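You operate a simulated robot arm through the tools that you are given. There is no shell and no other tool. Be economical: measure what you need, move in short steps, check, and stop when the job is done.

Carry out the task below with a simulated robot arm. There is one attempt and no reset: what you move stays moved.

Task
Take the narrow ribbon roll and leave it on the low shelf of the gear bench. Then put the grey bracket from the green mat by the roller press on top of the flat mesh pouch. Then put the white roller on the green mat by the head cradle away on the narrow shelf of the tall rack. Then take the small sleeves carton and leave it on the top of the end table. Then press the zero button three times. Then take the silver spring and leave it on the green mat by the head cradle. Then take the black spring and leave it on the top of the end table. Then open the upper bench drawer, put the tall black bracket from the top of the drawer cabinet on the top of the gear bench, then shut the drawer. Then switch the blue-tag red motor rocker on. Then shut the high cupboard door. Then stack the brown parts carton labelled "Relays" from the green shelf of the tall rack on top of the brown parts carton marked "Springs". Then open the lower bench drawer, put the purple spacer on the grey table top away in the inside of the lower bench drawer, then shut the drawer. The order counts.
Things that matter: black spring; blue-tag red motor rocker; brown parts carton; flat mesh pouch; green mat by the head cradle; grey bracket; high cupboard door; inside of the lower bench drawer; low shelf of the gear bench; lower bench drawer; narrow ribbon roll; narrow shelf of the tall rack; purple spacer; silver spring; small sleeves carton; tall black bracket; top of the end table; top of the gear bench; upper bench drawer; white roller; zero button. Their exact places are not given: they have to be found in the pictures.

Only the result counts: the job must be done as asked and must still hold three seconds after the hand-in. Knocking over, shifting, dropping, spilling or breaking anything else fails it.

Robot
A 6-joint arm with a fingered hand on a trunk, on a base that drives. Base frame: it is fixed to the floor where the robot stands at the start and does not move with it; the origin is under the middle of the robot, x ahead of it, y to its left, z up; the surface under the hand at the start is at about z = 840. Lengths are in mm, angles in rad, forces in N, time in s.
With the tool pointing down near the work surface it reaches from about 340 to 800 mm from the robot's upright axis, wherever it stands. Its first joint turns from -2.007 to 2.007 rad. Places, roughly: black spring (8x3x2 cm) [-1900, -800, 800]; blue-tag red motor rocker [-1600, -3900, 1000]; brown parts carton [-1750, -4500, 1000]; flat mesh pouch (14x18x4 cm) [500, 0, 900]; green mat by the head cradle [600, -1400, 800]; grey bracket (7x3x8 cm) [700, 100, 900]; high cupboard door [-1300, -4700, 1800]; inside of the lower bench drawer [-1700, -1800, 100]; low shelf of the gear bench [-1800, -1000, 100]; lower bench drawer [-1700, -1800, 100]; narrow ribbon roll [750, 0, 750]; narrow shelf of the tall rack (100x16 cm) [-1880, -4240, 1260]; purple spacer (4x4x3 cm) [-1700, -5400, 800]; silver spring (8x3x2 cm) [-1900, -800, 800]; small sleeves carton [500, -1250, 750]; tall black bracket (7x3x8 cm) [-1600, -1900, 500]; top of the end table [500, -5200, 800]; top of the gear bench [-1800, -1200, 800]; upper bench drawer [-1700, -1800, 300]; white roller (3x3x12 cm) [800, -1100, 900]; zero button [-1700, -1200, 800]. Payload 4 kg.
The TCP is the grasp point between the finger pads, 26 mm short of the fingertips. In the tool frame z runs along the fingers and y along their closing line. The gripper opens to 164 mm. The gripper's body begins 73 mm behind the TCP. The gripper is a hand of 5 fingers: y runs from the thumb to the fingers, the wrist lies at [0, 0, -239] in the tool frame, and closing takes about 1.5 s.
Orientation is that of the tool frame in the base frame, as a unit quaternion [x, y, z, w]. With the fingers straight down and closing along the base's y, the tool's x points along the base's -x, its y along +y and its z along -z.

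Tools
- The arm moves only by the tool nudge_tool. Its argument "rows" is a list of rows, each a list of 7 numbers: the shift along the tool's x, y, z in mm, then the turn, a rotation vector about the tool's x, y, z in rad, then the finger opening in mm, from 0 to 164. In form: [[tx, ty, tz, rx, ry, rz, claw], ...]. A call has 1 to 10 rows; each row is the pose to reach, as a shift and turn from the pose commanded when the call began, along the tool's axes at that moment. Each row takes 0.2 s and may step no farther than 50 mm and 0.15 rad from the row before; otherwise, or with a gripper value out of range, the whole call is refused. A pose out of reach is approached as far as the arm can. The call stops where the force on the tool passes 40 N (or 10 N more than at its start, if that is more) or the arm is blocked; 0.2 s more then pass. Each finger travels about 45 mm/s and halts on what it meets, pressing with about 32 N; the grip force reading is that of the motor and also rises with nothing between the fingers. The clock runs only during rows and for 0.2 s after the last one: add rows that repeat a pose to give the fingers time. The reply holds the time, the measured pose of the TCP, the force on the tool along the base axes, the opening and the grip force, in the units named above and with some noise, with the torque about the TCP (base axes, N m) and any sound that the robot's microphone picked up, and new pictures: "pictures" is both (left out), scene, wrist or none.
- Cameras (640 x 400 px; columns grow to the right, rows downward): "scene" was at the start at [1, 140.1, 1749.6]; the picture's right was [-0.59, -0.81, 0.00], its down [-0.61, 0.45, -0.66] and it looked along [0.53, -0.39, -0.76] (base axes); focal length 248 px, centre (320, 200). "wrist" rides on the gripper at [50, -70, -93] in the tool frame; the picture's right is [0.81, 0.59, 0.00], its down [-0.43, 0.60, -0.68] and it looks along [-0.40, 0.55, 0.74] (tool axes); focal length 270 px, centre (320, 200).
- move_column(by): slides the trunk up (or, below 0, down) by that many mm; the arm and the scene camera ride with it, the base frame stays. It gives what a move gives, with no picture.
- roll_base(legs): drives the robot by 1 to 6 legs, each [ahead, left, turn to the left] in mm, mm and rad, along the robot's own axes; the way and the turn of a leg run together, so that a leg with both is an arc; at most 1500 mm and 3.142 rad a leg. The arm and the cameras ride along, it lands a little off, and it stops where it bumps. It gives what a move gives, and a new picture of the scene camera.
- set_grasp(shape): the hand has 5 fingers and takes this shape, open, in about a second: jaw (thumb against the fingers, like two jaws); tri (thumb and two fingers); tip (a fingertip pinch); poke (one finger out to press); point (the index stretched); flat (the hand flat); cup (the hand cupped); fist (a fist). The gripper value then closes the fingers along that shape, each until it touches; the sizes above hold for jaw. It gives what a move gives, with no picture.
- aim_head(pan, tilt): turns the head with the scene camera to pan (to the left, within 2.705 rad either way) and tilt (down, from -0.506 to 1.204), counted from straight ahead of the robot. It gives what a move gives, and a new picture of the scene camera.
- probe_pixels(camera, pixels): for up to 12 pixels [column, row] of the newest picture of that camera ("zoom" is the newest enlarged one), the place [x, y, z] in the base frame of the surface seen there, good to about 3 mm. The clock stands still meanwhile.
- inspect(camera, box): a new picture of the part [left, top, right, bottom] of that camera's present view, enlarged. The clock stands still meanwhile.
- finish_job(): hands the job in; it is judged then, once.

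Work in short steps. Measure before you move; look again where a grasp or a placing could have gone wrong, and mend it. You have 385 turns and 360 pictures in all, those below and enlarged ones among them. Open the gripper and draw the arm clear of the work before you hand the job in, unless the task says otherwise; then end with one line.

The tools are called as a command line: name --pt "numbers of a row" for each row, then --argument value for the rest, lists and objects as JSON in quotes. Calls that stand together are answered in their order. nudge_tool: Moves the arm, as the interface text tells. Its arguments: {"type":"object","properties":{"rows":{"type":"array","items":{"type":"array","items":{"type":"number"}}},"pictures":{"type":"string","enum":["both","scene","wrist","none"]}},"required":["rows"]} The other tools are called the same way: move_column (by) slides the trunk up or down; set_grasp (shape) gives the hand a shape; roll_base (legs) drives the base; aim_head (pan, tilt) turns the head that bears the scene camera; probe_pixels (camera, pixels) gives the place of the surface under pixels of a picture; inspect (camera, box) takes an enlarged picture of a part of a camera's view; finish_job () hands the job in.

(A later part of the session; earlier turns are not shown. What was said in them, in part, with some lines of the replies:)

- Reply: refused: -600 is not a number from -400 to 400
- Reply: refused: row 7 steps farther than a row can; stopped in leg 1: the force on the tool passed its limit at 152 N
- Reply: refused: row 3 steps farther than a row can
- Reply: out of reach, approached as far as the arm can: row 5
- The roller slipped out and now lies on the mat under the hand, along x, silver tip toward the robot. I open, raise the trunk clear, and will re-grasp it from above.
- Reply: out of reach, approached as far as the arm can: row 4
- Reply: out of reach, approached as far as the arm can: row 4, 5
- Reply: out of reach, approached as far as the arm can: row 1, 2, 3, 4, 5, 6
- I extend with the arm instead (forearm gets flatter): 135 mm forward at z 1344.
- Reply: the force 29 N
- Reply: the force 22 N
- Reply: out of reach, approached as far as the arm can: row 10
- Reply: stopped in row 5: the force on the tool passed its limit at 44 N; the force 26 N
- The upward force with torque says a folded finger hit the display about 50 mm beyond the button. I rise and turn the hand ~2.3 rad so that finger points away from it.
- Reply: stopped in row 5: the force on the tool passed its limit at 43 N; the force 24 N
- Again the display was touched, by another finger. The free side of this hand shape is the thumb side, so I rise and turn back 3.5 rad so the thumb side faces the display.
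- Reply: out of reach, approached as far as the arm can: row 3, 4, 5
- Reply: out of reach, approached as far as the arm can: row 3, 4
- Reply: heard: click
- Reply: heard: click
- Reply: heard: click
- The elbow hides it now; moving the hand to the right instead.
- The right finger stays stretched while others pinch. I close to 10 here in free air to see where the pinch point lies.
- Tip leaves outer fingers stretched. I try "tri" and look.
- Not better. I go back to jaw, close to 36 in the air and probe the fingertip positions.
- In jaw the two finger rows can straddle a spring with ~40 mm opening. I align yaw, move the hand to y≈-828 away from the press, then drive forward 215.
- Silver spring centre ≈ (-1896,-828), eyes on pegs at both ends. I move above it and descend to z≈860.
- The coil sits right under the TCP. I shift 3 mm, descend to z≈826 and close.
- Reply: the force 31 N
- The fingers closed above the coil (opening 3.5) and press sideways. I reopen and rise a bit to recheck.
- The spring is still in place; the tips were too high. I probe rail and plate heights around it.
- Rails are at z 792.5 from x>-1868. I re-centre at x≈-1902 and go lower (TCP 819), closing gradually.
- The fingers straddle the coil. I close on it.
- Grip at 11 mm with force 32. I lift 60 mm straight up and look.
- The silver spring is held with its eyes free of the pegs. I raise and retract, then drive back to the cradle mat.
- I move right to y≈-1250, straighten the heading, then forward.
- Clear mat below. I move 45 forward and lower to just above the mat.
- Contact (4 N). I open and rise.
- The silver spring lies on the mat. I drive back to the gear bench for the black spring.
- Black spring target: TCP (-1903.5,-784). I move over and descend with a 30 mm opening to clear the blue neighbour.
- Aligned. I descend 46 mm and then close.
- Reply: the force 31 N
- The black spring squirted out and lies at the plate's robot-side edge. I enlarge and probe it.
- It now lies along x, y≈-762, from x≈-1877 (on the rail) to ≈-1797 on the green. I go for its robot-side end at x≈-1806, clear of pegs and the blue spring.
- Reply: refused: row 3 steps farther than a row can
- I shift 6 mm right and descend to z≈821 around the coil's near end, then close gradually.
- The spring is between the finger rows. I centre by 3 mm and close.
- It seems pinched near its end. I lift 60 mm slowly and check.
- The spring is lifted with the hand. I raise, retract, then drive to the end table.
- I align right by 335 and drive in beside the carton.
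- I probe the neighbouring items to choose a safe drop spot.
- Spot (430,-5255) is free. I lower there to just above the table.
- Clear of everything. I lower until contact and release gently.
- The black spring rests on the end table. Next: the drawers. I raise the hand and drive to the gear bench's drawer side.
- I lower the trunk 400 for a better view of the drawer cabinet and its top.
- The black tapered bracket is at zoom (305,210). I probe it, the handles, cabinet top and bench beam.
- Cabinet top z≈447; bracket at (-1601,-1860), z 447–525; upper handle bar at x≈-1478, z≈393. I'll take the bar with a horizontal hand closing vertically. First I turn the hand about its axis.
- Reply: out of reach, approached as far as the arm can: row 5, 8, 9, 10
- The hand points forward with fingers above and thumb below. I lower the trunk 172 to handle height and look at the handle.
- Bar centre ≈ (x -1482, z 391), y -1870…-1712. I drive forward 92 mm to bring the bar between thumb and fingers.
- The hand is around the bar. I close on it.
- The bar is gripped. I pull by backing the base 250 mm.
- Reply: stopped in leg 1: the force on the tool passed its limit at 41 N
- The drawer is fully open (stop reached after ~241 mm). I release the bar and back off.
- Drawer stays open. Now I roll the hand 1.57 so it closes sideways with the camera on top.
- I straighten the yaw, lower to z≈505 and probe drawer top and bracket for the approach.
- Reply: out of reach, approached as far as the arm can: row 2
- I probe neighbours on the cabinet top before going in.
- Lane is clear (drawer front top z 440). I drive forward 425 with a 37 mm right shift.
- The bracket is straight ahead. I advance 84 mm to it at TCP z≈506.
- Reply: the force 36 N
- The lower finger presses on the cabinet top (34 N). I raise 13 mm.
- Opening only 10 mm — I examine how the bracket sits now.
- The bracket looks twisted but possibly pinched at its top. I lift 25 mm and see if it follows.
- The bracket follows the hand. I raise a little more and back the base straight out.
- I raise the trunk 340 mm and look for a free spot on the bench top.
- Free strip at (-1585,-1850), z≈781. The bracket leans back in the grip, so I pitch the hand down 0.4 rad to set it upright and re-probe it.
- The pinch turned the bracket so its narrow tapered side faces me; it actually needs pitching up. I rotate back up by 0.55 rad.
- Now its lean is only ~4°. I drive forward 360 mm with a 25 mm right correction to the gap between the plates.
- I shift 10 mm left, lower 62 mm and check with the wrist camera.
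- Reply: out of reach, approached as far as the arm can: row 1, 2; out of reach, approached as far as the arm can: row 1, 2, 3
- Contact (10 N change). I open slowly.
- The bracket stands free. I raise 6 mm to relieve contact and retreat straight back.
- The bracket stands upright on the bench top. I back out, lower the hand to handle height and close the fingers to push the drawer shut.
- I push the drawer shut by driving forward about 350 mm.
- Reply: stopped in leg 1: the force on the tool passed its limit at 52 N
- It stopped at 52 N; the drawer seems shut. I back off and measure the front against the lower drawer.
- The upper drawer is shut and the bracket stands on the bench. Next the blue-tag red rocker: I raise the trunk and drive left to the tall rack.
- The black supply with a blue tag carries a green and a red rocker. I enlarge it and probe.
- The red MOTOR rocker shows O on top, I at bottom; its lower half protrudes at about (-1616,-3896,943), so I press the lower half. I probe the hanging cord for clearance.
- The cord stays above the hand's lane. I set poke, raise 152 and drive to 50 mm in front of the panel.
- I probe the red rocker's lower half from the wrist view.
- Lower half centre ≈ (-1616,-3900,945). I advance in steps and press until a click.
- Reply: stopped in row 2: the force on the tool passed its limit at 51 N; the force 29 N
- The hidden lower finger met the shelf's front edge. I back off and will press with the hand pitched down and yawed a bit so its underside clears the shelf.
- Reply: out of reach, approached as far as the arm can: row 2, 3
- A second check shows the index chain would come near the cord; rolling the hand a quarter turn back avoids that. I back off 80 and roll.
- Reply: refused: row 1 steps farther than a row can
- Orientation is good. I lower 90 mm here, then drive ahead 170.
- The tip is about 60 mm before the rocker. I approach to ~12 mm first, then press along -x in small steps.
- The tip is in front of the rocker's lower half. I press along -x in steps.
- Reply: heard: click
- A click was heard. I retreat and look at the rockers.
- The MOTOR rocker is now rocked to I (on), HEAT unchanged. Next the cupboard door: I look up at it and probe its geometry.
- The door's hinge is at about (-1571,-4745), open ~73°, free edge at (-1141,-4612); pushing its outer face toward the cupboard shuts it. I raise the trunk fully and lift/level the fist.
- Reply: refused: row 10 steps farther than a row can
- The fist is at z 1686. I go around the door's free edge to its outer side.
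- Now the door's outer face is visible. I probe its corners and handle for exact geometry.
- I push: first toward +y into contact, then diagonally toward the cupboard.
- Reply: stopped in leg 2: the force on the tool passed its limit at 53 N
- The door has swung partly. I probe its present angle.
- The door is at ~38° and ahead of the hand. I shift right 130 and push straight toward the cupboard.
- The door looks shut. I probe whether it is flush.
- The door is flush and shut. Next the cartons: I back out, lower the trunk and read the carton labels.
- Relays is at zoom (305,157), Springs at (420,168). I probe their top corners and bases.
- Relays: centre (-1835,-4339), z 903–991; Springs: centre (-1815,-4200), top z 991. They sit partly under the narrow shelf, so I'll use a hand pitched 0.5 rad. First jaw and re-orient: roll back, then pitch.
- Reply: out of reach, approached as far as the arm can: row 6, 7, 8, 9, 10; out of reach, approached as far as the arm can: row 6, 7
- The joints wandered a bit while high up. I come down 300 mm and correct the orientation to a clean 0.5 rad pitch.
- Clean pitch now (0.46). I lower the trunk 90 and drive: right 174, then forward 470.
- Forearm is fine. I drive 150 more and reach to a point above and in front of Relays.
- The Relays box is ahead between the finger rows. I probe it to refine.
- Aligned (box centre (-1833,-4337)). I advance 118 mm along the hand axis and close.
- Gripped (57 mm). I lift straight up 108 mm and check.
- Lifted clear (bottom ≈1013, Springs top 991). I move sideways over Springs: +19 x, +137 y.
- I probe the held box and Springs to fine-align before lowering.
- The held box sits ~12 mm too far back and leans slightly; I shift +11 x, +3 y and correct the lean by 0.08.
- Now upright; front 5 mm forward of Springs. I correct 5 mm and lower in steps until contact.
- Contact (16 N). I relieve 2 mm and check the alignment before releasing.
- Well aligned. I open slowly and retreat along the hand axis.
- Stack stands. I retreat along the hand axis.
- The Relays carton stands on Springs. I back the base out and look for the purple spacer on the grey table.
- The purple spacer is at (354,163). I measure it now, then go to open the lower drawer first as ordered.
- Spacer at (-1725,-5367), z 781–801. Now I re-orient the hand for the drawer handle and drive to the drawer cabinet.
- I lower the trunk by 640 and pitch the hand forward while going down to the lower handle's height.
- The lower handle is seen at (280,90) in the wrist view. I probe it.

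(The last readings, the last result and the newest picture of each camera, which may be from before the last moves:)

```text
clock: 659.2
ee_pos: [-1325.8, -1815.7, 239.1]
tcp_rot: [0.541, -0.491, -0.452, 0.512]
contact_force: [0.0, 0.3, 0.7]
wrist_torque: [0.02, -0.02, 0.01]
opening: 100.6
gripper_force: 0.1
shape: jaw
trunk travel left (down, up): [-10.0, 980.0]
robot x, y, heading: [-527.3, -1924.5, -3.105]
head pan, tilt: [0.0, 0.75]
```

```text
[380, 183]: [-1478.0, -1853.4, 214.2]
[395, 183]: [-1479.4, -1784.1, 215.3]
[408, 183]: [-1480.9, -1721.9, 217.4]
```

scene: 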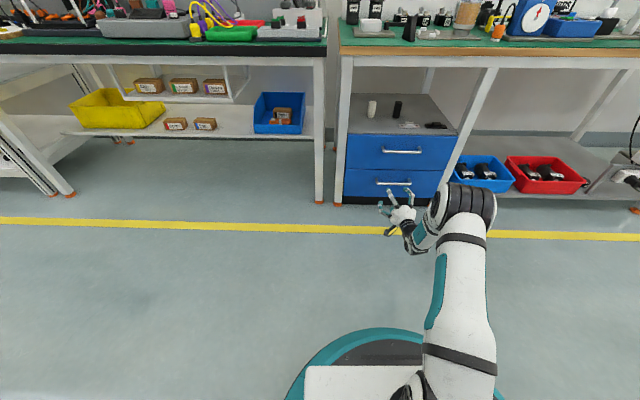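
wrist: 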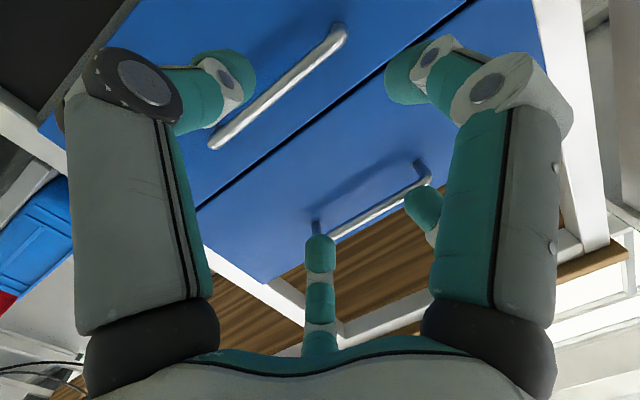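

Bar centre ≈ (-1480, z 212). I lower 27 mm and drive forward 155, then close.

nudge_tool --pt "0 -14 0 0 0 0 100" --pt "0 -27 0 0 0 0 100" --pictures "none"

roll_base --legs '[[153, 0, 0]]'

inspect --camera "scene" --box '[330, 130, 470, 270]'

```text
clock: 659.8
ee_pos: [-1323.7, -1816.5, 211.0]
tcp_rot: [0.542, -0.491, -0.45, 0.512]
contact_force: [0.3, 0.6, 0.5]
wrist_torque: [-0.01, -0.01, -0.05]
opening: 100.1
gripper_force: 0.2
shape: jaw
trunk travel left (down, up): [-10.0, 980.0]
robot x, y, heading: [-527.5, -1926.3, -3.108]
head pan, tilt: [0.0, 0.75]
```

```text
clock: 661.1
ee_pos: [-1473.6, -1825.3, 210.8]
tcp_rot: [0.542, -0.491, -0.45, 0.513]
contact_force: [-0.8, 0.4, 0.7]
wrist_torque: [-0.01, 0.02, -0.03]
opening: 100.2
gripper_force: 0.1
shape: jaw
trunk travel left (down, up): [-10.0, 980.0]
robot x, y, heading: [-677.6, -1930.5, -3.106]
head pan, tilt: [0.0, 0.75]
```

scene: 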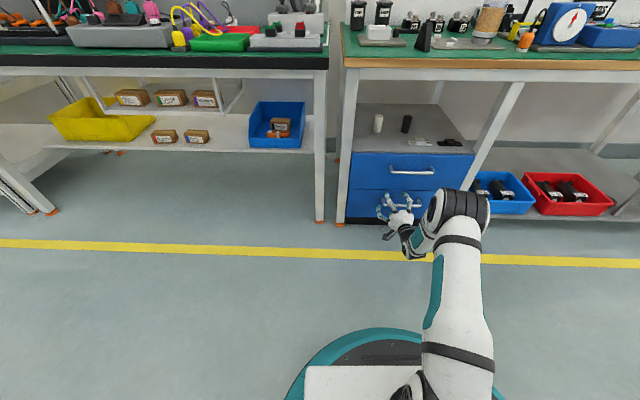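

```text
2.86 times, centred on (400, 200) of scene
```

zoom: 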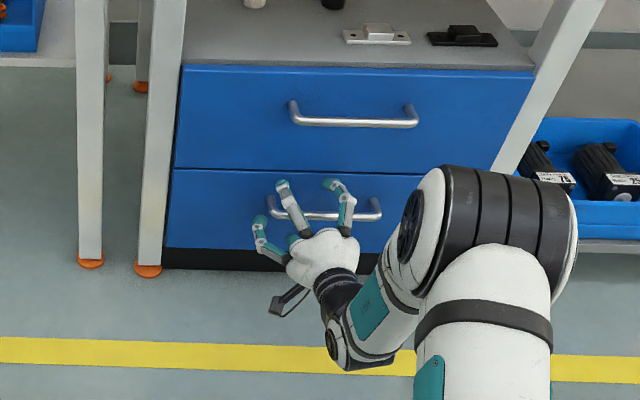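

I advance 7 mm, shift 25 right and close on the bar.

nudge_tool --pt "-25 1 4 0 0 0 100" --pt "-25 1 4 0 0 0 70" --pt "-25 1 4 0 0 0 40" --pt "-25 1 4 0 0 0 20" --pt "-25 1 4 0 0 0 0" --pt "-25 1 4 0 0 0 0" --pt "-25 1 4 0 0 0 0" --pt "-25 1 4 0 0 0 0" --pt "-25 1 4 0 0 0 0" --pictures "none"

roll_base --legs '[[-250, 0, 0]]'

```text
clock: 663.1
ee_pos: [-1479.8, -1801.8, 210.5]
tcp_rot: [0.544, -0.491, -0.449, 0.512]
contact_force: [-4.0, -1.2, -4.7]
wrist_torque: [-0.09, -0.01, 0.01]
opening: 0.0
gripper_force: 32.7
shape: jaw
trunk travel left (down, up): [-10.0, 980.0]
robot x, y, heading: [-674.3, -1929.6, -3.098]
head pan, tilt: [0.0, 0.75]
```

```text
clock: 665.3
ee_pos: [-1230.7, -1800.3, 210.1]
tcp_rot: [0.547, -0.486, -0.446, 0.516]
contact_force: [0.4, 0.3, -1.7]
wrist_torque: [-0.14, 0.0, -0.06]
opening: 0.0
gripper_force: 32.4
shape: jaw
trunk travel left (down, up): [-10.0, 980.0]
robot x, y, heading: [-429.6, -1919.6, -3.1]
head pan, tilt: [0.0, 0.75]
stopped in leg 1: the force on the tool passed its limit at 40 N (the readings are from after the stop); the commanded pose is now the measured one
```

scene: 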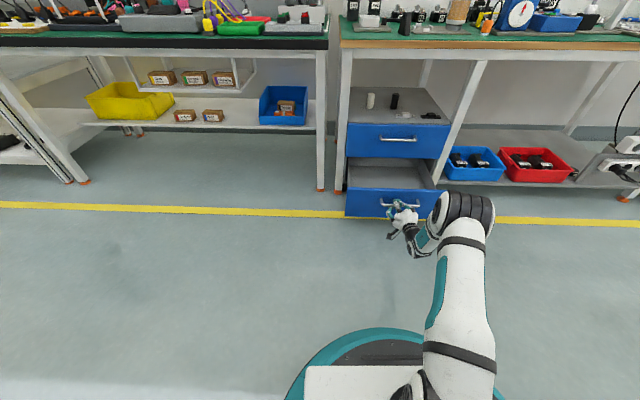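

The lower drawer is open to its stop. I release, back off and measure the drawer's inside.

nudge_tool --pt "0 0 0 0 0 0 40" --pt "0 0 0 0 0 0 70" --pt "0 0 0 0 0 0 100" --pt "0 0 0 0 0 0 100" --pt "0 0 0 0 0 0 100" --pictures "none"

roll_base --legs '[[-150, 0, 0]]'

move_column --by 400

inspect --camera "scene" --box '[320, 200, 480, 340]'

```text
clock: 666.5
ee_pos: [-1230.5, -1801.7, 210.8]
tcp_rot: [0.547, -0.486, -0.445, 0.516]
contact_force: [0.3, -0.3, 0.1]
wrist_torque: [0.01, -0.03, 0.01]
opening: 86.5
gripper_force: 0.1
shape: jaw
trunk travel left (down, up): [-10.0, 980.0]
robot x, y, heading: [-426.5, -1922.1, -3.097]
head pan, tilt: [0.0, 0.75]
```

```text
clock: 667.9
ee_pos: [-1083.9, -1796.1, 210.0]
tcp_rot: [0.547, -0.486, -0.445, 0.516]
contact_force: [0.4, 0.3, -0.2]
wrist_torque: [-0.04, 0.0, 0.01]
opening: 99.4
gripper_force: 0.1
shape: jaw
trunk travel left (down, up): [-10.0, 980.0]
robot x, y, heading: [-278.1, -1913.3, -3.097]
head pan, tilt: [0.0, 0.75]
```

scene: 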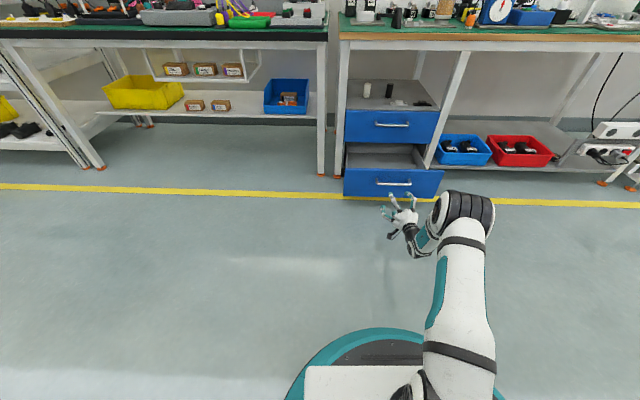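

```text
clock: 671.7
ee_pos: [-1082.9, -1796.2, 610.0]
tcp_rot: [0.547, -0.485, -0.445, 0.516]
contact_force: [0.2, -0.5, 1.2]
wrist_torque: [0.0, 0.0, 0.0]
opening: 99.4
gripper_force: 0.1
shape: jaw
trunk travel left (down, up): [-410.0, 580.0]
robot x, y, heading: [-278.6, -1915.3, -3.092]
head pan, tilt: [0.0, 0.75]
```

```text
2.86 times, centred on (400, 270) of scene
```

zoom: 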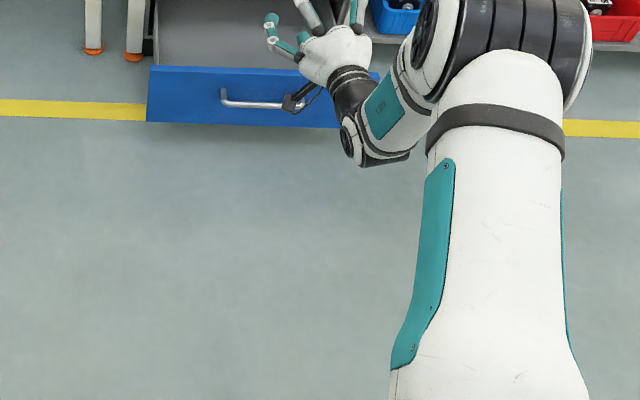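

Now I raise, turn the hand back to pointing down, and drive to the spacer.

move_column --by 330

nudge_tool --pt "0 8 -24 0.15 0 0 100" --pt "0 16 -48 0.3 0 0 100" --pt "0 24 -72 0.45 0 0 100" --pt "0 32 -96 0.6 0 0 100" --pt "0 40 -120 0.75 0 0 100" --pt "0 48 -144 0.9 0 0 100" --pt "0 56 -168 1.05 0 0 100" --pt "0 64 -192 1.2 0 0 100" --pt "0 72 -216 1.35 0 0 100" --pt "0 80 -240 1.5 0 0 100" --pictures "none"

roll_base --legs '[[250, 1150, 0], [0, 1150, 0], [0, 1030, 0]]'

```text
clock: 675.0
ee_pos: [-1083.6, -1794.4, 940.1]
tcp_rot: [0.547, -0.486, -0.445, 0.516]
contact_force: [-0.1, -0.9, 0.4]
wrist_torque: [-0.01, -0.01, 0.02]
opening: 99.2
gripper_force: 0.0
shape: jaw
trunk travel left (down, up): [-740.0, 250.0]
robot x, y, heading: [-279.1, -1914.2, -3.1]
head pan, tilt: [0.0, 0.75]
```

```text
clock: 677.2
ee_pos: [-851.0, -1761.6, 1036.3]
tcp_rot: [0.752, -0.659, 0.006, 0.004]
contact_force: [0.5, 0.3, 0.2]
wrist_torque: [0.04, 0.01, -0.02]
opening: 99.8
gripper_force: 0.1
shape: jaw
trunk travel left (down, up): [-740.0, 250.0]
robot x, y, heading: [-280.3, -1909.9, -3.091]
head pan, tilt: [0.0, 0.75]
```

```text
clock: 693.6
ee_pos: [-867.2, -5147.2, 1037.6]
tcp_rot: [0.767, -0.641, 0.005, 0.004]
contact_force: [0.4, 0.2, -0.7]
wrist_torque: [0.0, 0.0, 0.01]
opening: 99.5
gripper_force: 0.0
shape: jaw
trunk travel left (down, up): [-740.0, 250.0]
robot x, y, heading: [-286.7, -5271.3, -3.047]
head pan, tilt: [0.0, 0.75]
```

scene: 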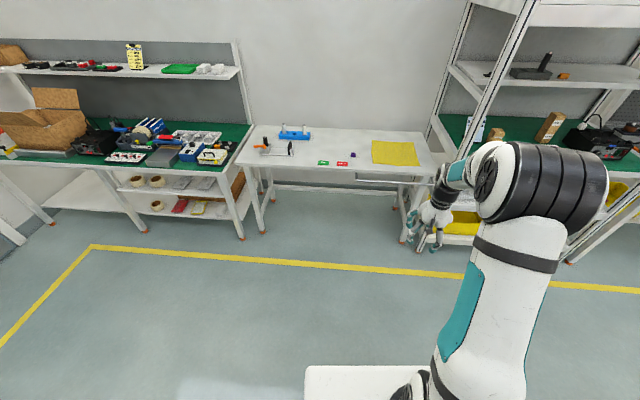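

I straighten the heading and drive to the grey table.

roll_base --legs '[[0, 0, -0.094], [680, 225, 0]]'

aim_head --pan -0.1 --tilt 0.9

nudge_tool --pt "0 0 0 0 0 0 100" --pictures "wrist"

```text
clock: 698.0
ee_pos: [-1522.0, -5285.6, 1037.6]
tcp_rot: [0.726, -0.688, 0.006, 0.004]
contact_force: [-0.4, 0.8, 1.0]
wrist_torque: [0.0, 0.0, -0.01]
opening: 99.8
gripper_force: 0.1
shape: jaw
trunk travel left (down, up): [-740.0, 250.0]
robot x, y, heading: [-960.0, -5482.6, 3.112]
head pan, tilt: [0.0, 0.75]
```

scene: 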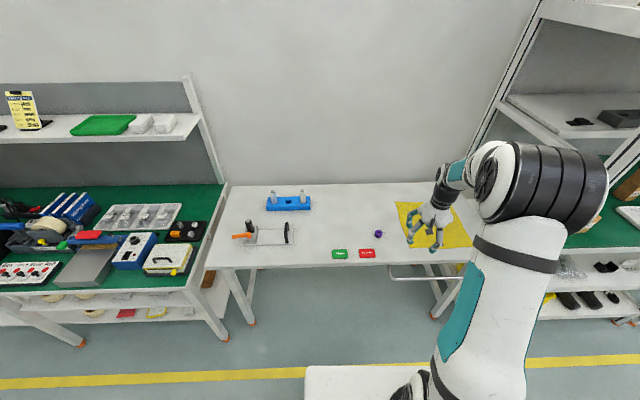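

```text
clock: 698.7
ee_pos: [-1520.5, -5285.4, 1037.8]
tcp_rot: [0.726, -0.688, 0.006, 0.004]
contact_force: [-0.4, -0.8, -0.1]
wrist_torque: [0.01, -0.03, 0.0]
opening: 99.6
gripper_force: 0.1
shape: jaw
trunk travel left (down, up): [-740.0, 250.0]
robot x, y, heading: [-965.7, -5481.4, 3.107]
head pan, tilt: [-0.099, 0.901]
```

scene: 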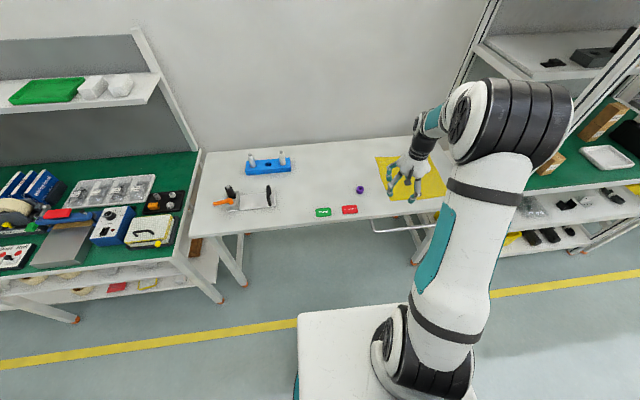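

```text
clock: 699.1
ee_pos: [-1522.1, -5286.1, 1037.5]
tcp_rot: [0.726, -0.688, 0.006, 0.005]
contact_force: [-0.1, 0.0, -1.1]
wrist_torque: [0.02, -0.01, 0.02]
opening: 99.5
gripper_force: 0.1
shape: jaw
trunk travel left (down, up): [-740.0, 250.0]
robot x, y, heading: [-960.2, -5483.9, 3.105]
head pan, tilt: [-0.099, 0.901]
```

wrist: 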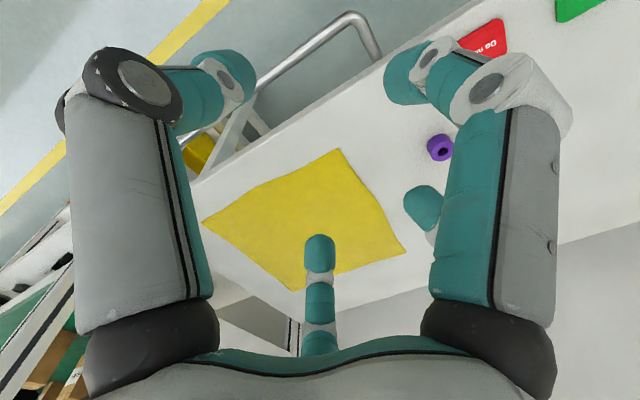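

probe_pixels --camera "wrist" --pixels '[[440, 141], [432, 145], [447, 145], [440, 158]]'

probe_pixels --camera "scene" --pixels '[[360, 187], [360, 192], [357, 189], [363, 189]]'

```text
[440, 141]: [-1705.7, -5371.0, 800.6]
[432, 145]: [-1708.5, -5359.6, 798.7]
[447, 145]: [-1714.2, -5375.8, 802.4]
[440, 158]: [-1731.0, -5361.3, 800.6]
```

```text
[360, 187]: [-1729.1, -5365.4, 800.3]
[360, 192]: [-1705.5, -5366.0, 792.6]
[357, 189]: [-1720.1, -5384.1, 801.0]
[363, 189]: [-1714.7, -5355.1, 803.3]
```

Spacer centre (-1719,-5367), z 781–801. I move above it and descend to z≈860.

nudge_tool --pt "13 40 0 0 0 0 80" --pt "26 80 0 0 0 0 80" --pt "39 120 0 0 0 0 80" --pt "52 160 0 0 0 0 80" --pt "65 200 0 0 0 0 80" --pt "65 200 45 0 0 0 80" --pt "65 200 90 0 0 0 80" --pt "65 200 135 0 0 0 80" --pt "65 200 177 0 0 0 80" --pictures "wrist"

```text
clock: 701.1
ee_pos: [-1716.0, -5361.8, 858.9]
tcp_rot: [0.725, -0.689, 0.005, 0.006]
contact_force: [0.7, -0.4, -0.1]
wrist_torque: [-0.05, -0.06, 0.02]
opening: 80.4
gripper_force: 0.1
shape: jaw
trunk travel left (down, up): [-740.0, 250.0]
robot x, y, heading: [-968.3, -5484.5, 3.107]
head pan, tilt: [-0.099, 0.901]
```

wrist: 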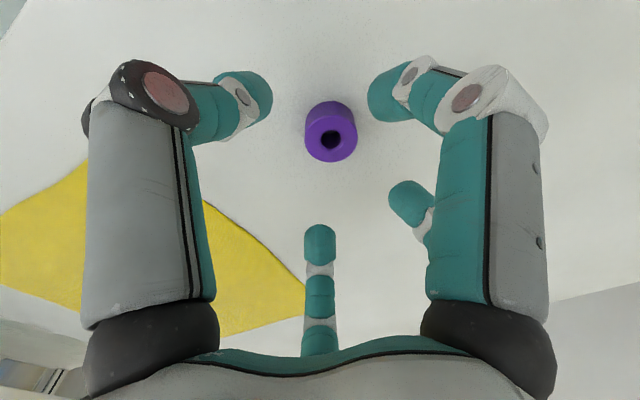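

Centred. I descend to z≈814 and close.

nudge_tool --pt "0 2 25 0 0 0 70" --pt "0 2 45 0 0 0 60" --pt "0 2 45 0 0 0 45" --pt "0 2 45 0 0 0 32" --pt "0 2 45 0 0 0 20" --pt "0 2 45 0 0 0 10" --pt "0 2 45 0 0 0 0" --pt "0 2 45 0 0 0 0" --pictures "wrist"

```text
clock: 702.9
ee_pos: [-1718.9, -5362.9, 817.3]
tcp_rot: [0.726, -0.688, 0.006, 0.004]
contact_force: [-0.6, -0.2, -0.4]
wrist_torque: [-0.01, 0.01, -0.01]
opening: 28.0
gripper_force: 31.9
shape: jaw
trunk travel left (down, up): [-740.0, 250.0]
robot x, y, heading: [-962.1, -5482.7, 3.107]
head pan, tilt: [-0.099, 0.901]
```

wrist: 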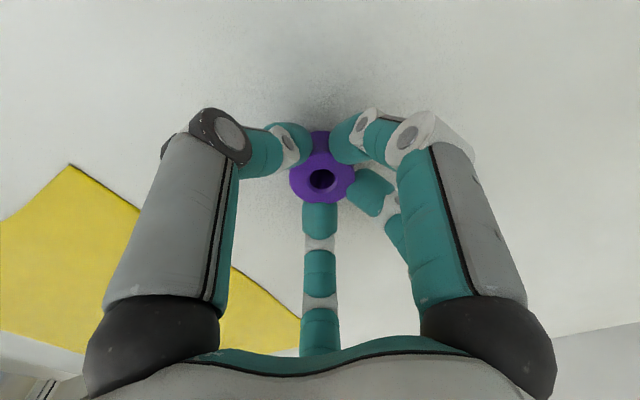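

Firm grip at 28 mm. I lift and retract, then check.

nudge_tool --pt "0 0 -40 0 0 0 0" --pt "0 0 -85 0 0 0 0" --pt "0 0 -130 0 0 0 0" --pt "0 0 -175 0 0 0 0" --pt "0 0 -220 0 0 0 0" --pt "0 -45 -225 0 0 0 0" --pt "0 -90 -225 0 0 0 0" --pt "0 -135 -225 0 0 0 0" --pt "0 -180 -225 0 0 0 0" --pt "0 -225 -225 0 0 0 0" --pictures "wrist"

```text
clock: 705.1
ee_pos: [-1492.4, -5345.7, 1041.0]
tcp_rot: [0.726, -0.688, 0.006, 0.005]
contact_force: [0.2, 0.5, -0.3]
wrist_torque: [0.02, 0.06, -0.01]
opening: 27.8
gripper_force: 32.5
shape: jaw
trunk travel left (down, up): [-740.0, 250.0]
robot x, y, heading: [-958.5, -5479.0, 3.107]
head pan, tilt: [-0.099, 0.901]
```

wrist: 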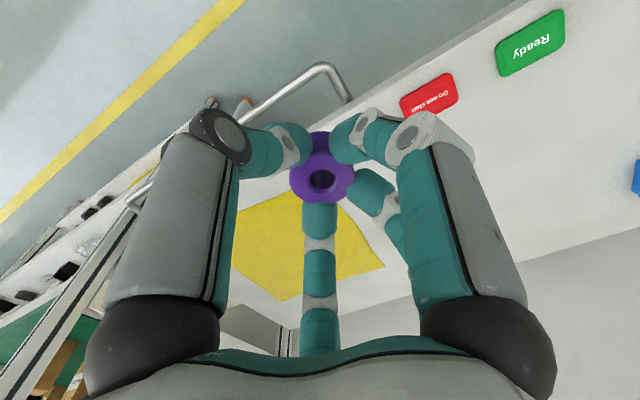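

The spacer is held. I drive back to the open lower drawer.

roll_base --legs '[[-450, 0, 0.035], [0, -1200, 0], [0, -1200, 0], [0, -1110, 0]]'

aim_head --pan -0.2 --tilt 0.95

```text
clock: 724.4
ee_pos: [-941.9, -1864.1, 1040.9]
tcp_rot: [0.722, -0.692, 0.005, 0.004]
contact_force: [0.0, -0.6, -0.5]
wrist_torque: [-0.04, 0.03, 0.0]
opening: 27.7
gripper_force: 31.8
shape: jaw
trunk travel left (down, up): [-740.0, 250.0]
robot x, y, heading: [-412.5, -2005.8, 3.1]
head pan, tilt: [-0.099, 0.901]
```

scene: 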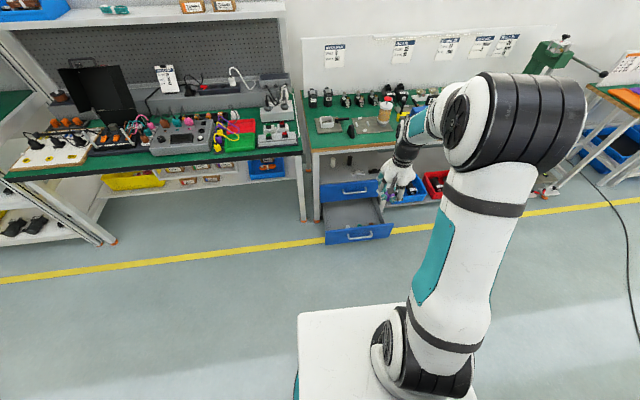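

```text
clock: 725.1
ee_pos: [-941.6, -1863.2, 1040.1]
tcp_rot: [0.722, -0.691, 0.006, 0.004]
contact_force: [0.3, 1.0, -0.9]
wrist_torque: [0.0, 0.01, 0.02]
opening: 27.8
gripper_force: 32.5
shape: jaw
trunk travel left (down, up): [-740.0, 250.0]
robot x, y, heading: [-412.2, -2003.1, 3.103]
head pan, tilt: [-0.201, 0.949]
```

scene: 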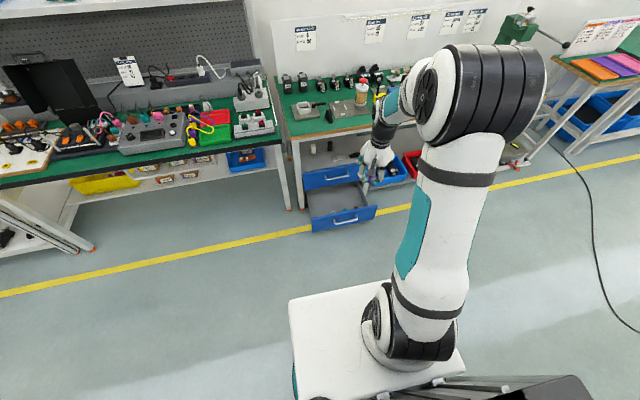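

inspect --camera "scene" --box '[280, 130, 410, 250]'

probe_pixels --camera "zoom" --pixels '[[200, 250], [260, 240], [320, 225], [160, 225], [300, 262], [170, 285], [330, 250], [230, 220], [280, 200], [200, 170]]'

```text
3.33 times, centred on (345, 190) of scene
```

zoom: 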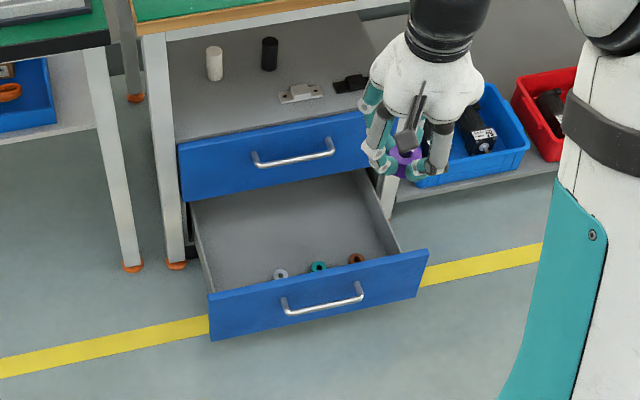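

```text
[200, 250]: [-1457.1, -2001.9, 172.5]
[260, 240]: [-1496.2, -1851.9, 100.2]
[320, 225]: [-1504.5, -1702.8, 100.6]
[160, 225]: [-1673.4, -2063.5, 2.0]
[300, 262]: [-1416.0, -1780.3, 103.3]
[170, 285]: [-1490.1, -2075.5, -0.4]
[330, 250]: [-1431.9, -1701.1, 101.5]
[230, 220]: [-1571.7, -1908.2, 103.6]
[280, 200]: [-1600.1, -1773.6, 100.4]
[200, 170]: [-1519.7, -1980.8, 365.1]
```

Drawer floor z≈101; small washers lie inside near the front. I probe them to choose a free spot.

probe_pixels --camera "zoom" --pixels '[[280, 272], [318, 265], [357, 257], [240, 275], [250, 262], [215, 292], [400, 255], [205, 230], [390, 235], [425, 252]]'

```text
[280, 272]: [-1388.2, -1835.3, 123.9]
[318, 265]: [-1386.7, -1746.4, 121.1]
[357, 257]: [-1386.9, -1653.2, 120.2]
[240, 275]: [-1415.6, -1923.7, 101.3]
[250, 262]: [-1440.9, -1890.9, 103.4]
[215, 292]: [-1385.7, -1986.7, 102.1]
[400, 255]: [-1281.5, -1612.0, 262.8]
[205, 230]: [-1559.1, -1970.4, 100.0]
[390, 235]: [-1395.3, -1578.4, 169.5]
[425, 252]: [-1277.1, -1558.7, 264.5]
```

Free slot at about (-1395,-1905). I rotate the hand to close along y, lower the trunk 680 and drive over the drawer.

nudge_tool --pt "0 0 0 0 0 -0.15 0" --pt "0 0 0 0 0 -0.3 0" --pt "0 0 0 0 0 -0.45 0" --pt "0 0 0 0 0 -0.6 0" --pt "0 0 0 0 0 -0.75 0" --pt "0 0 0 0 0 -0.9 0" --pt "0 0 0 0 0 -1.05 0" --pt "0 0 0 0 0 -1.2 0" --pt "0 0 0 0 0 -1.35 0" --pt "0 0 0 0 0 -1.5 0" --pictures "none"

move_column --by -400

move_column --by -280

roll_base --legs '[[440, 59, 0.04]]'

inspect --camera "scene" --box '[240, 100, 440, 260]'

```text
clock: 727.3
ee_pos: [-942.4, -1863.9, 1040.4]
tcp_rot: [1.0, -0.012, 0.001, 0.007]
contact_force: [1.0, 0.6, -0.6]
wrist_torque: [-0.01, 0.0, 0.02]
opening: 28.0
gripper_force: 32.7
shape: jaw
trunk travel left (down, up): [-740.0, 250.0]
robot x, y, heading: [-410.0, -2004.3, 3.097]
head pan, tilt: [-0.201, 0.949]
```

```text
clock: 731.1
ee_pos: [-942.3, -1864.0, 640.1]
tcp_rot: [1.0, -0.014, 0.001, 0.007]
contact_force: [0.2, -0.2, 0.1]
wrist_torque: [0.03, 0.0, -0.04]
opening: 28.0
gripper_force: 31.9
shape: jaw
trunk travel left (down, up): [-340.0, 650.0]
robot x, y, heading: [-412.0, -2001.1, 3.099]
head pan, tilt: [-0.201, 0.949]
```

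```text
clock: 733.9
ee_pos: [-942.5, -1864.2, 360.2]
tcp_rot: [1.0, -0.015, 0.0, 0.007]
contact_force: [-0.2, -0.2, -0.3]
wrist_torque: [-0.02, -0.02, -0.02]
opening: 27.6
gripper_force: 32.5
shape: jaw
trunk travel left (down, up): [-60.0, 930.0]
robot x, y, heading: [-409.5, -2005.5, 3.097]
head pan, tilt: [-0.201, 0.949]
```

```text
clock: 736.6
ee_pos: [-1393.1, -1935.6, 360.6]
tcp_rot: [1.0, 0.008, 0.001, 0.007]
contact_force: [0.6, -0.1, -0.2]
wrist_torque: [0.03, 0.0, -0.04]
opening: 27.6
gripper_force: 32.1
shape: jaw
trunk travel left (down, up): [-60.0, 930.0]
robot x, y, heading: [-858.2, -2053.8, 3.147]
head pan, tilt: [-0.201, 0.949]
```

scene: 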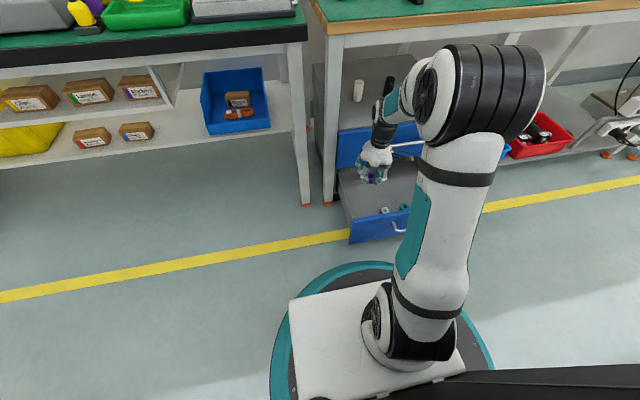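

```text
2.50 times, centred on (340, 180) of scene
```

zoom: 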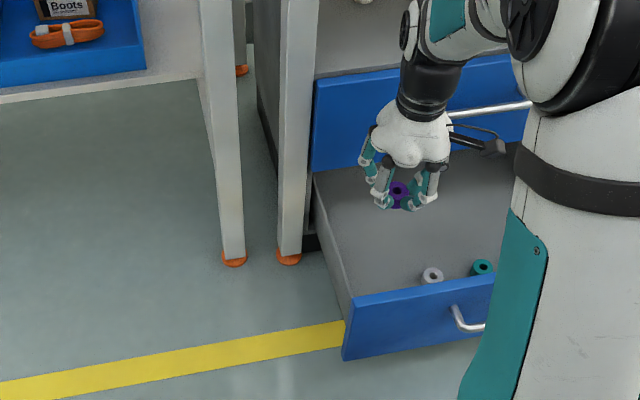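

I shift 30 mm right and lower 150.

nudge_tool --pt "0 -30 0 0 0 0 0" --pt "0 -30 45 0 0 0 0" --pt "0 -30 90 0 0 0 0" --pt "0 -30 135 0 0 0 0" --pt "0 -30 155 0 0 0 0"

```text
clock: 737.9
ee_pos: [-1389.6, -1908.9, 202.0]
tcp_rot: [1.0, 0.008, 0.001, 0.008]
contact_force: [-0.1, -0.4, 0.4]
wrist_torque: [0.0, -0.01, -0.02]
opening: 27.8
gripper_force: 31.9
shape: jaw
trunk travel left (down, up): [-60.0, 930.0]
robot x, y, heading: [-858.6, -2054.0, 3.142]
head pan, tilt: [-0.201, 0.949]
```

scene: 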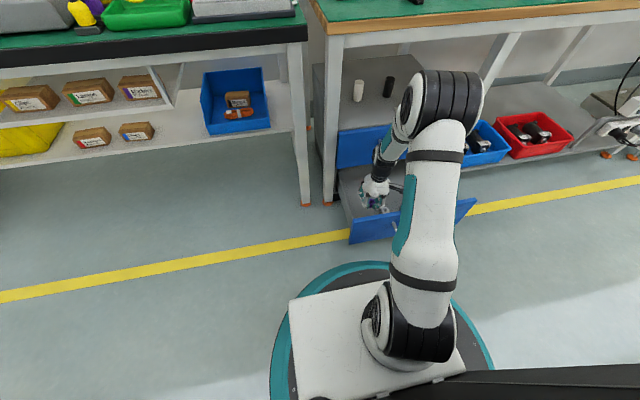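
wrist: 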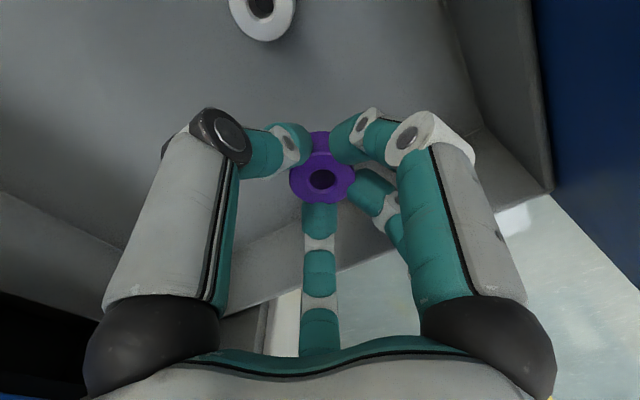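

I probe the drawer's left wall near the hand.

probe_pixels --camera "wrist" --pixels '[[400, 265], [270, 290], [500, 150], [530, 200], [420, 90], [262, 5], [262, 35]]'

```text
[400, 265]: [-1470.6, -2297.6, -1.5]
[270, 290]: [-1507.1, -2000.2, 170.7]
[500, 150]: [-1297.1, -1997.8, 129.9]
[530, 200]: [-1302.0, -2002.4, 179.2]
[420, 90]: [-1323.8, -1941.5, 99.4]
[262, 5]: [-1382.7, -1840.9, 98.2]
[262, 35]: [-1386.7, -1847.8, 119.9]
```

Side wall is at y≈-2000, top z≈178, fine. I lower 60 mm, then to contact.

nudge_tool --pt "0 0 30 0 0 0 0" --pt "0 0 56 0 0 0 0" --pt "0 0 62 0 0 0 0" --pt "0 0 65 0 0 0 0" --pictures "none"

```text
clock: 738.9
ee_pos: [-1393.1, -1910.6, 140.7]
tcp_rot: [1.0, 0.007, 0.001, 0.008]
contact_force: [0.7, -0.1, -0.2]
wrist_torque: [-0.01, 0.03, 0.02]
opening: 27.8
gripper_force: 32.6
shape: jaw
trunk travel left (down, up): [-60.0, 930.0]
robot x, y, heading: [-858.1, -2054.6, 3.144]
head pan, tilt: [-0.201, 0.949]
```

nudge_tool --pt "0 0 3 0 0 0 0" --pt "0 0 5 0 0 0 0" --pt "0 0 5 0 0 0 30" --pt "0 0 5 0 0 0 36" --pt "0 0 5 0 0 0 46" --pt "0 0 5 0 0 0 54" --pt "0 0 5 0 0 0 54" --pictures "wrist"

```text
clock: 740.5
ee_pos: [-1394.0, -1910.8, 135.6]
tcp_rot: [1.0, 0.008, 0.001, 0.007]
contact_force: [-0.6, 0.8, 0.3]
wrist_torque: [-0.04, -0.01, -0.01]
opening: 53.8
gripper_force: 0.1
shape: jaw
trunk travel left (down, up): [-60.0, 930.0]
robot x, y, heading: [-854.9, -2052.9, 3.147]
head pan, tilt: [-0.201, 0.949]
```

wrist: 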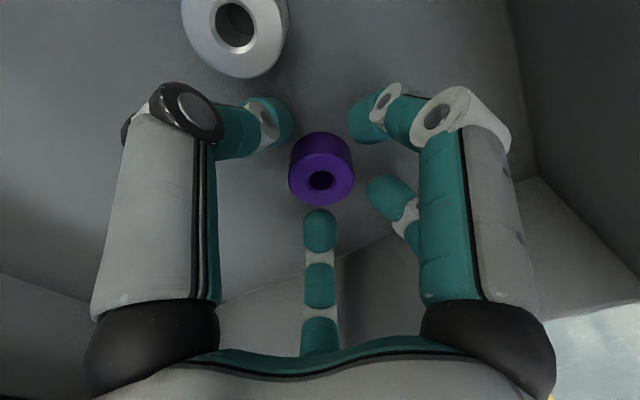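

The spacer is on the drawer floor, free. I rise straight up and back off.

nudge_tool --pt "0 0 -40 0 0 0 54" --pt "0 0 -85 0 0 0 54" --pt "0 0 -130 0 0 0 54" --pt "0 0 -175 0 0 0 54" --pt "0 0 -220 0 0 0 54" --pictures "wrist"

roll_base --legs '[[-450, 0, 0]]'

inspect --camera "scene" --box '[260, 100, 420, 240]'

```text
clock: 741.6
ee_pos: [-1392.8, -1904.4, 355.9]
tcp_rot: [1.0, 0.007, 0.002, 0.008]
contact_force: [-0.6, 0.0, -0.8]
wrist_torque: [0.0, -0.03, 0.03]
opening: 53.7
gripper_force: 0.2
shape: jaw
trunk travel left (down, up): [-60.0, 930.0]
robot x, y, heading: [-852.3, -2053.2, 3.14]
head pan, tilt: [-0.201, 0.949]
```

wrist: 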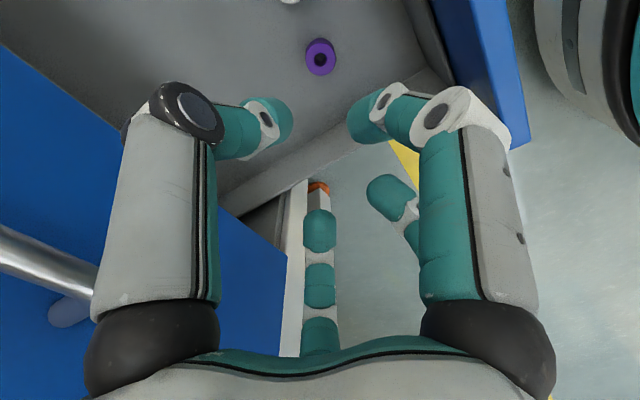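

```text
clock: 744.3
ee_pos: [-948.7, -1905.5, 356.9]
tcp_rot: [1.0, 0.009, 0.002, 0.006]
contact_force: [-0.1, 0.1, 0.2]
wrist_torque: [-0.01, -0.02, 0.0]
opening: 53.3
gripper_force: 0.1
shape: jaw
trunk travel left (down, up): [-60.0, 930.0]
robot x, y, heading: [-412.9, -2054.6, -3.141]
head pan, tilt: [-0.201, 0.949]
```

scene: 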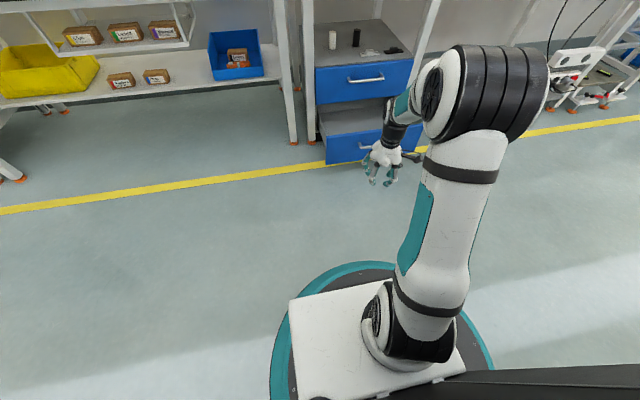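

```text
2.86 times, centred on (340, 170) of scene
```

zoom: 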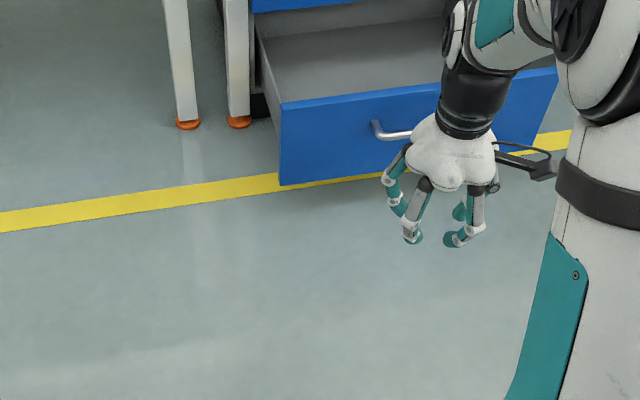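

The spacer lies inside. To shut the drawer I re-form the forward-pointing closed hand as before: first roll, then pitch.

nudge_tool --pt "0 0 0 0 0 0.15 0" --pt "0 0 0 0 0 0.3 0" --pt "0 0 0 0 0 0.45 0" --pt "0 0 0 0 0 0.6 0" --pt "0 0 0 0 0 0.75 0" --pt "0 0 0 0 0 0.9 0" --pt "0 0 0 0 0 1.05 0" --pt "0 0 0 0 0 1.2 0" --pt "0 0 0 0 0 1.35 0" --pt "0 0 0 0 0 1.5 0" --pictures "none"

roll_base --legs '[[-150, -110, 0]]'

nudge_tool --pt "0 20 14 -0.15 0 0 0" --pt "0 40 28 -0.3 0 0 0" --pt "0 60 42 -0.45 0 0 0" --pt "0 80 56 -0.6 0 0 0" --pt "0 100 70 -0.75 0 0 0" --pt "0 120 84 -0.9 0 0 0" --pt "0 140 98 -1.05 0 0 0" --pt "0 160 112 -1.2 0 0 0" --pt "0 180 126 -1.35 0 0 0" --pt "0 200 140 -1.5 0 0 0"

```text
clock: 746.5
ee_pos: [-948.5, -1904.8, 356.9]
tcp_rot: [0.736, -0.677, 0.007, 0.004]
contact_force: [-0.4, -0.2, 0.2]
wrist_torque: [0.0, 0.02, -0.02]
opening: 0.0
gripper_force: 32.4
shape: jaw
trunk travel left (down, up): [-60.0, 930.0]
robot x, y, heading: [-412.8, -2054.7, -3.14]
head pan, tilt: [-0.201, 0.949]
```

```text
clock: 748.1
ee_pos: [-796.5, -1793.5, 355.6]
tcp_rot: [0.737, -0.675, 0.006, 0.005]
contact_force: [0.8, 0.7, -0.3]
wrist_torque: [-0.01, 0.05, 0.03]
opening: 0.0
gripper_force: 31.5
shape: jaw
trunk travel left (down, up): [-60.0, 930.0]
robot x, y, heading: [-260.4, -1942.4, -3.139]
head pan, tilt: [-0.201, 0.949]
```

scene: 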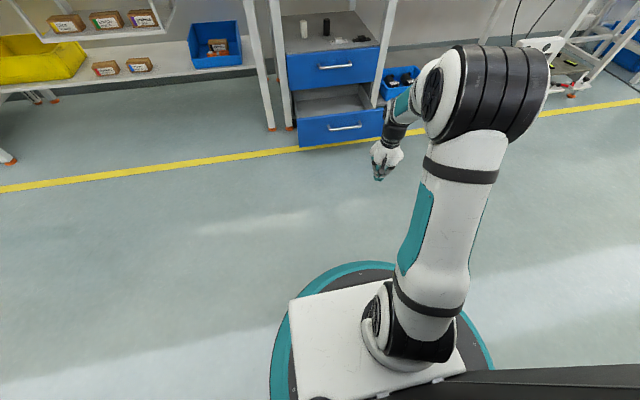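

```text
clock: 750.3
ee_pos: [-1003.4, -1808.9, 219.6]
tcp_rot: [0.533, -0.5, -0.451, 0.512]
contact_force: [-0.5, -0.2, 0.6]
wrist_torque: [0.0, -0.04, 0.02]
opening: 0.0
gripper_force: 31.5
shape: jaw
out of reach, approached as far as the arm can: row 9, 10
trunk travel left (down, up): [-60.0, 930.0]
robot x, y, heading: [-258.9, -1943.8, -3.139]
head pan, tilt: [-0.201, 0.949]
```

scene: 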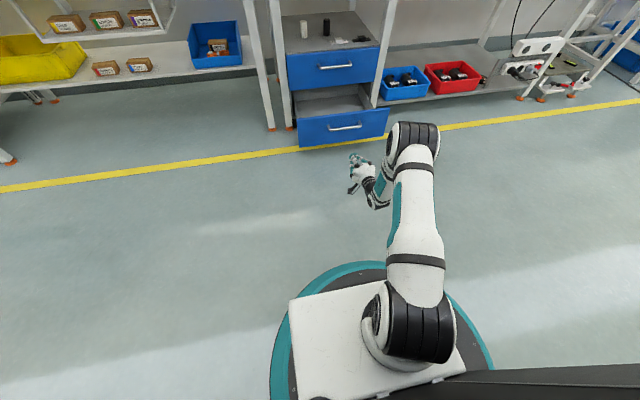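
wrist: 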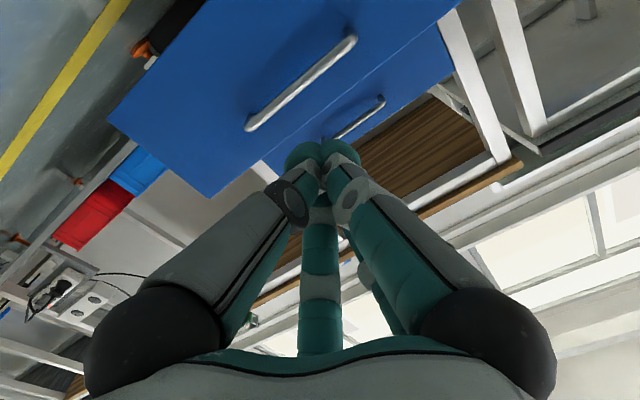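

Ready. I push the drawer shut by driving forward.

roll_base --legs '[[460, 0, 0]]'

```text
clock: 753.0
ee_pos: [-1442.6, -1800.8, 216.1]
tcp_rot: [0.533, -0.506, -0.449, 0.509]
contact_force: [4.6, -0.5, 1.6]
wrist_torque: [0.01, 0.05, -0.02]
opening: 0.0
gripper_force: 32.0
shape: jaw
trunk travel left (down, up): [-60.0, 930.0]
robot x, y, heading: [-705.9, -1944.1, 3.135]
head pan, tilt: [-0.201, 0.949]
stopped in leg 1: the force on the tool passed its limit at 54 N (the readings are from after the stop); the commanded pose is now the measured one
```

scene: 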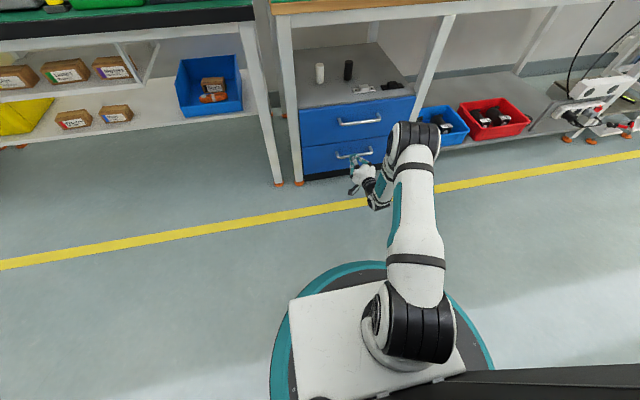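

Stopped at 54 N; it looks shut. I back off and measure the front.

roll_base --legs '[[-250, 0, 0]]'

inspect --camera "scene" --box '[270, 70, 430, 190]'

probe_pixels --camera "zoom" --pixels '[[150, 190], [230, 185], [300, 175], [150, 235], [220, 235], [190, 225]]'

```text
clock: 754.8
ee_pos: [-1197.8, -1802.8, 216.8]
tcp_rot: [0.533, -0.506, -0.449, 0.508]
contact_force: [-0.2, -0.1, 0.3]
wrist_torque: [-0.02, 0.03, 0.01]
opening: 0.1
gripper_force: 32.1
shape: jaw
trunk travel left (down, up): [-60.0, 930.0]
robot x, y, heading: [-457.9, -1943.5, 3.137]
head pan, tilt: [-0.201, 0.949]
```

scene: 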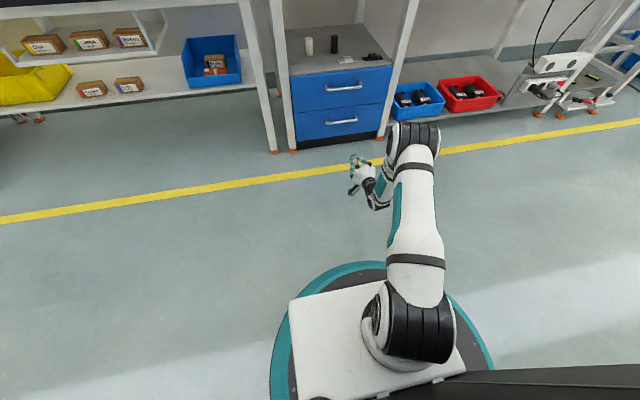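

```text
3.33 times, centred on (350, 130) of scene
```

zoom: 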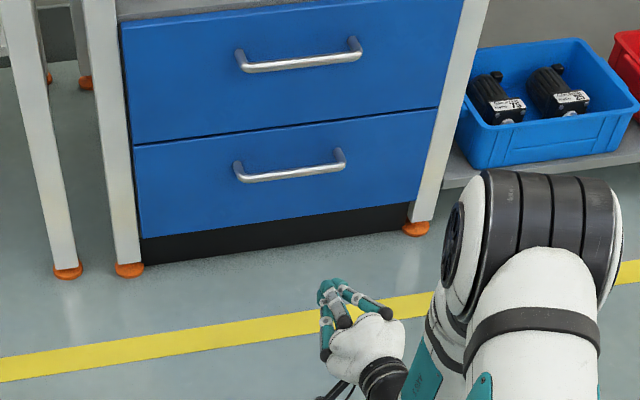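

```text
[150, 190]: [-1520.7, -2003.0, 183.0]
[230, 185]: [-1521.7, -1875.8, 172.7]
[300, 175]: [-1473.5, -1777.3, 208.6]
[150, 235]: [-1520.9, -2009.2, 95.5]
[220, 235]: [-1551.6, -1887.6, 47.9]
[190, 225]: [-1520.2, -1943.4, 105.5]
```

Both drawers are flush (front x≈-1521). I open the hand in the clear and then hand in.

nudge_tool --pt "0 0 -20 0 0 0 60" --pt "0 0 -40 0 0 0 120" --pt "0 0 -40 0 0 0 120" --pt "0 0 -40 0 0 0 120" --pictures "none"

move_column --by 400

aim_head --pan -0.4 --tilt 0.5

```text
clock: 755.8
ee_pos: [-1167.1, -1792.2, 221.2]
tcp_rot: [0.53, -0.508, -0.443, 0.515]
contact_force: [0.7, -0.5, 0.6]
wrist_torque: [0.0, -0.01, 0.03]
opening: 62.8
gripper_force: 0.1
shape: jaw
out of reach, approached as far as the arm can: row 2, 3, 4
trunk travel left (down, up): [-60.0, 930.0]
robot x, y, heading: [-458.8, -1944.2, 3.14]
head pan, tilt: [-0.201, 0.949]
```

```text
clock: 759.6
ee_pos: [-1166.5, -1791.6, 621.4]
tcp_rot: [0.531, -0.508, -0.443, 0.514]
contact_force: [0.6, -0.5, -1.3]
wrist_torque: [0.05, -0.01, 0.01]
opening: 119.9
gripper_force: 0.0
shape: jaw
trunk travel left (down, up): [-460.0, 530.0]
robot x, y, heading: [-461.5, -1942.3, 3.135]
head pan, tilt: [-0.201, 0.949]
```

```text
clock: 760.5
ee_pos: [-1167.5, -1793.1, 621.1]
tcp_rot: [0.53, -0.508, -0.443, 0.514]
contact_force: [-0.2, 0.4, 0.1]
wrist_torque: [0.02, 0.01, 0.03]
opening: 119.7
gripper_force: 0.1
shape: jaw
trunk travel left (down, up): [-460.0, 530.0]
robot x, y, heading: [-459.5, -1943.4, 3.136]
head pan, tilt: [-0.4, 0.499]
```

scene: 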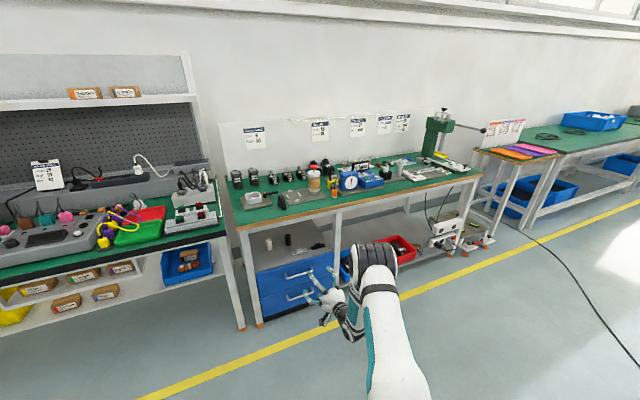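

The gear bench looks in order, the hand is open and the arm is clear. I hand the job in.

finish_job

```text
The job is handed in.
```

I did all twelve steps in the order given and handed the job in. Along the way I nudged the red bin with the ribbon roll, struck the power-strip plate and touched the turns-counter display. None of them looked moved afterwards.
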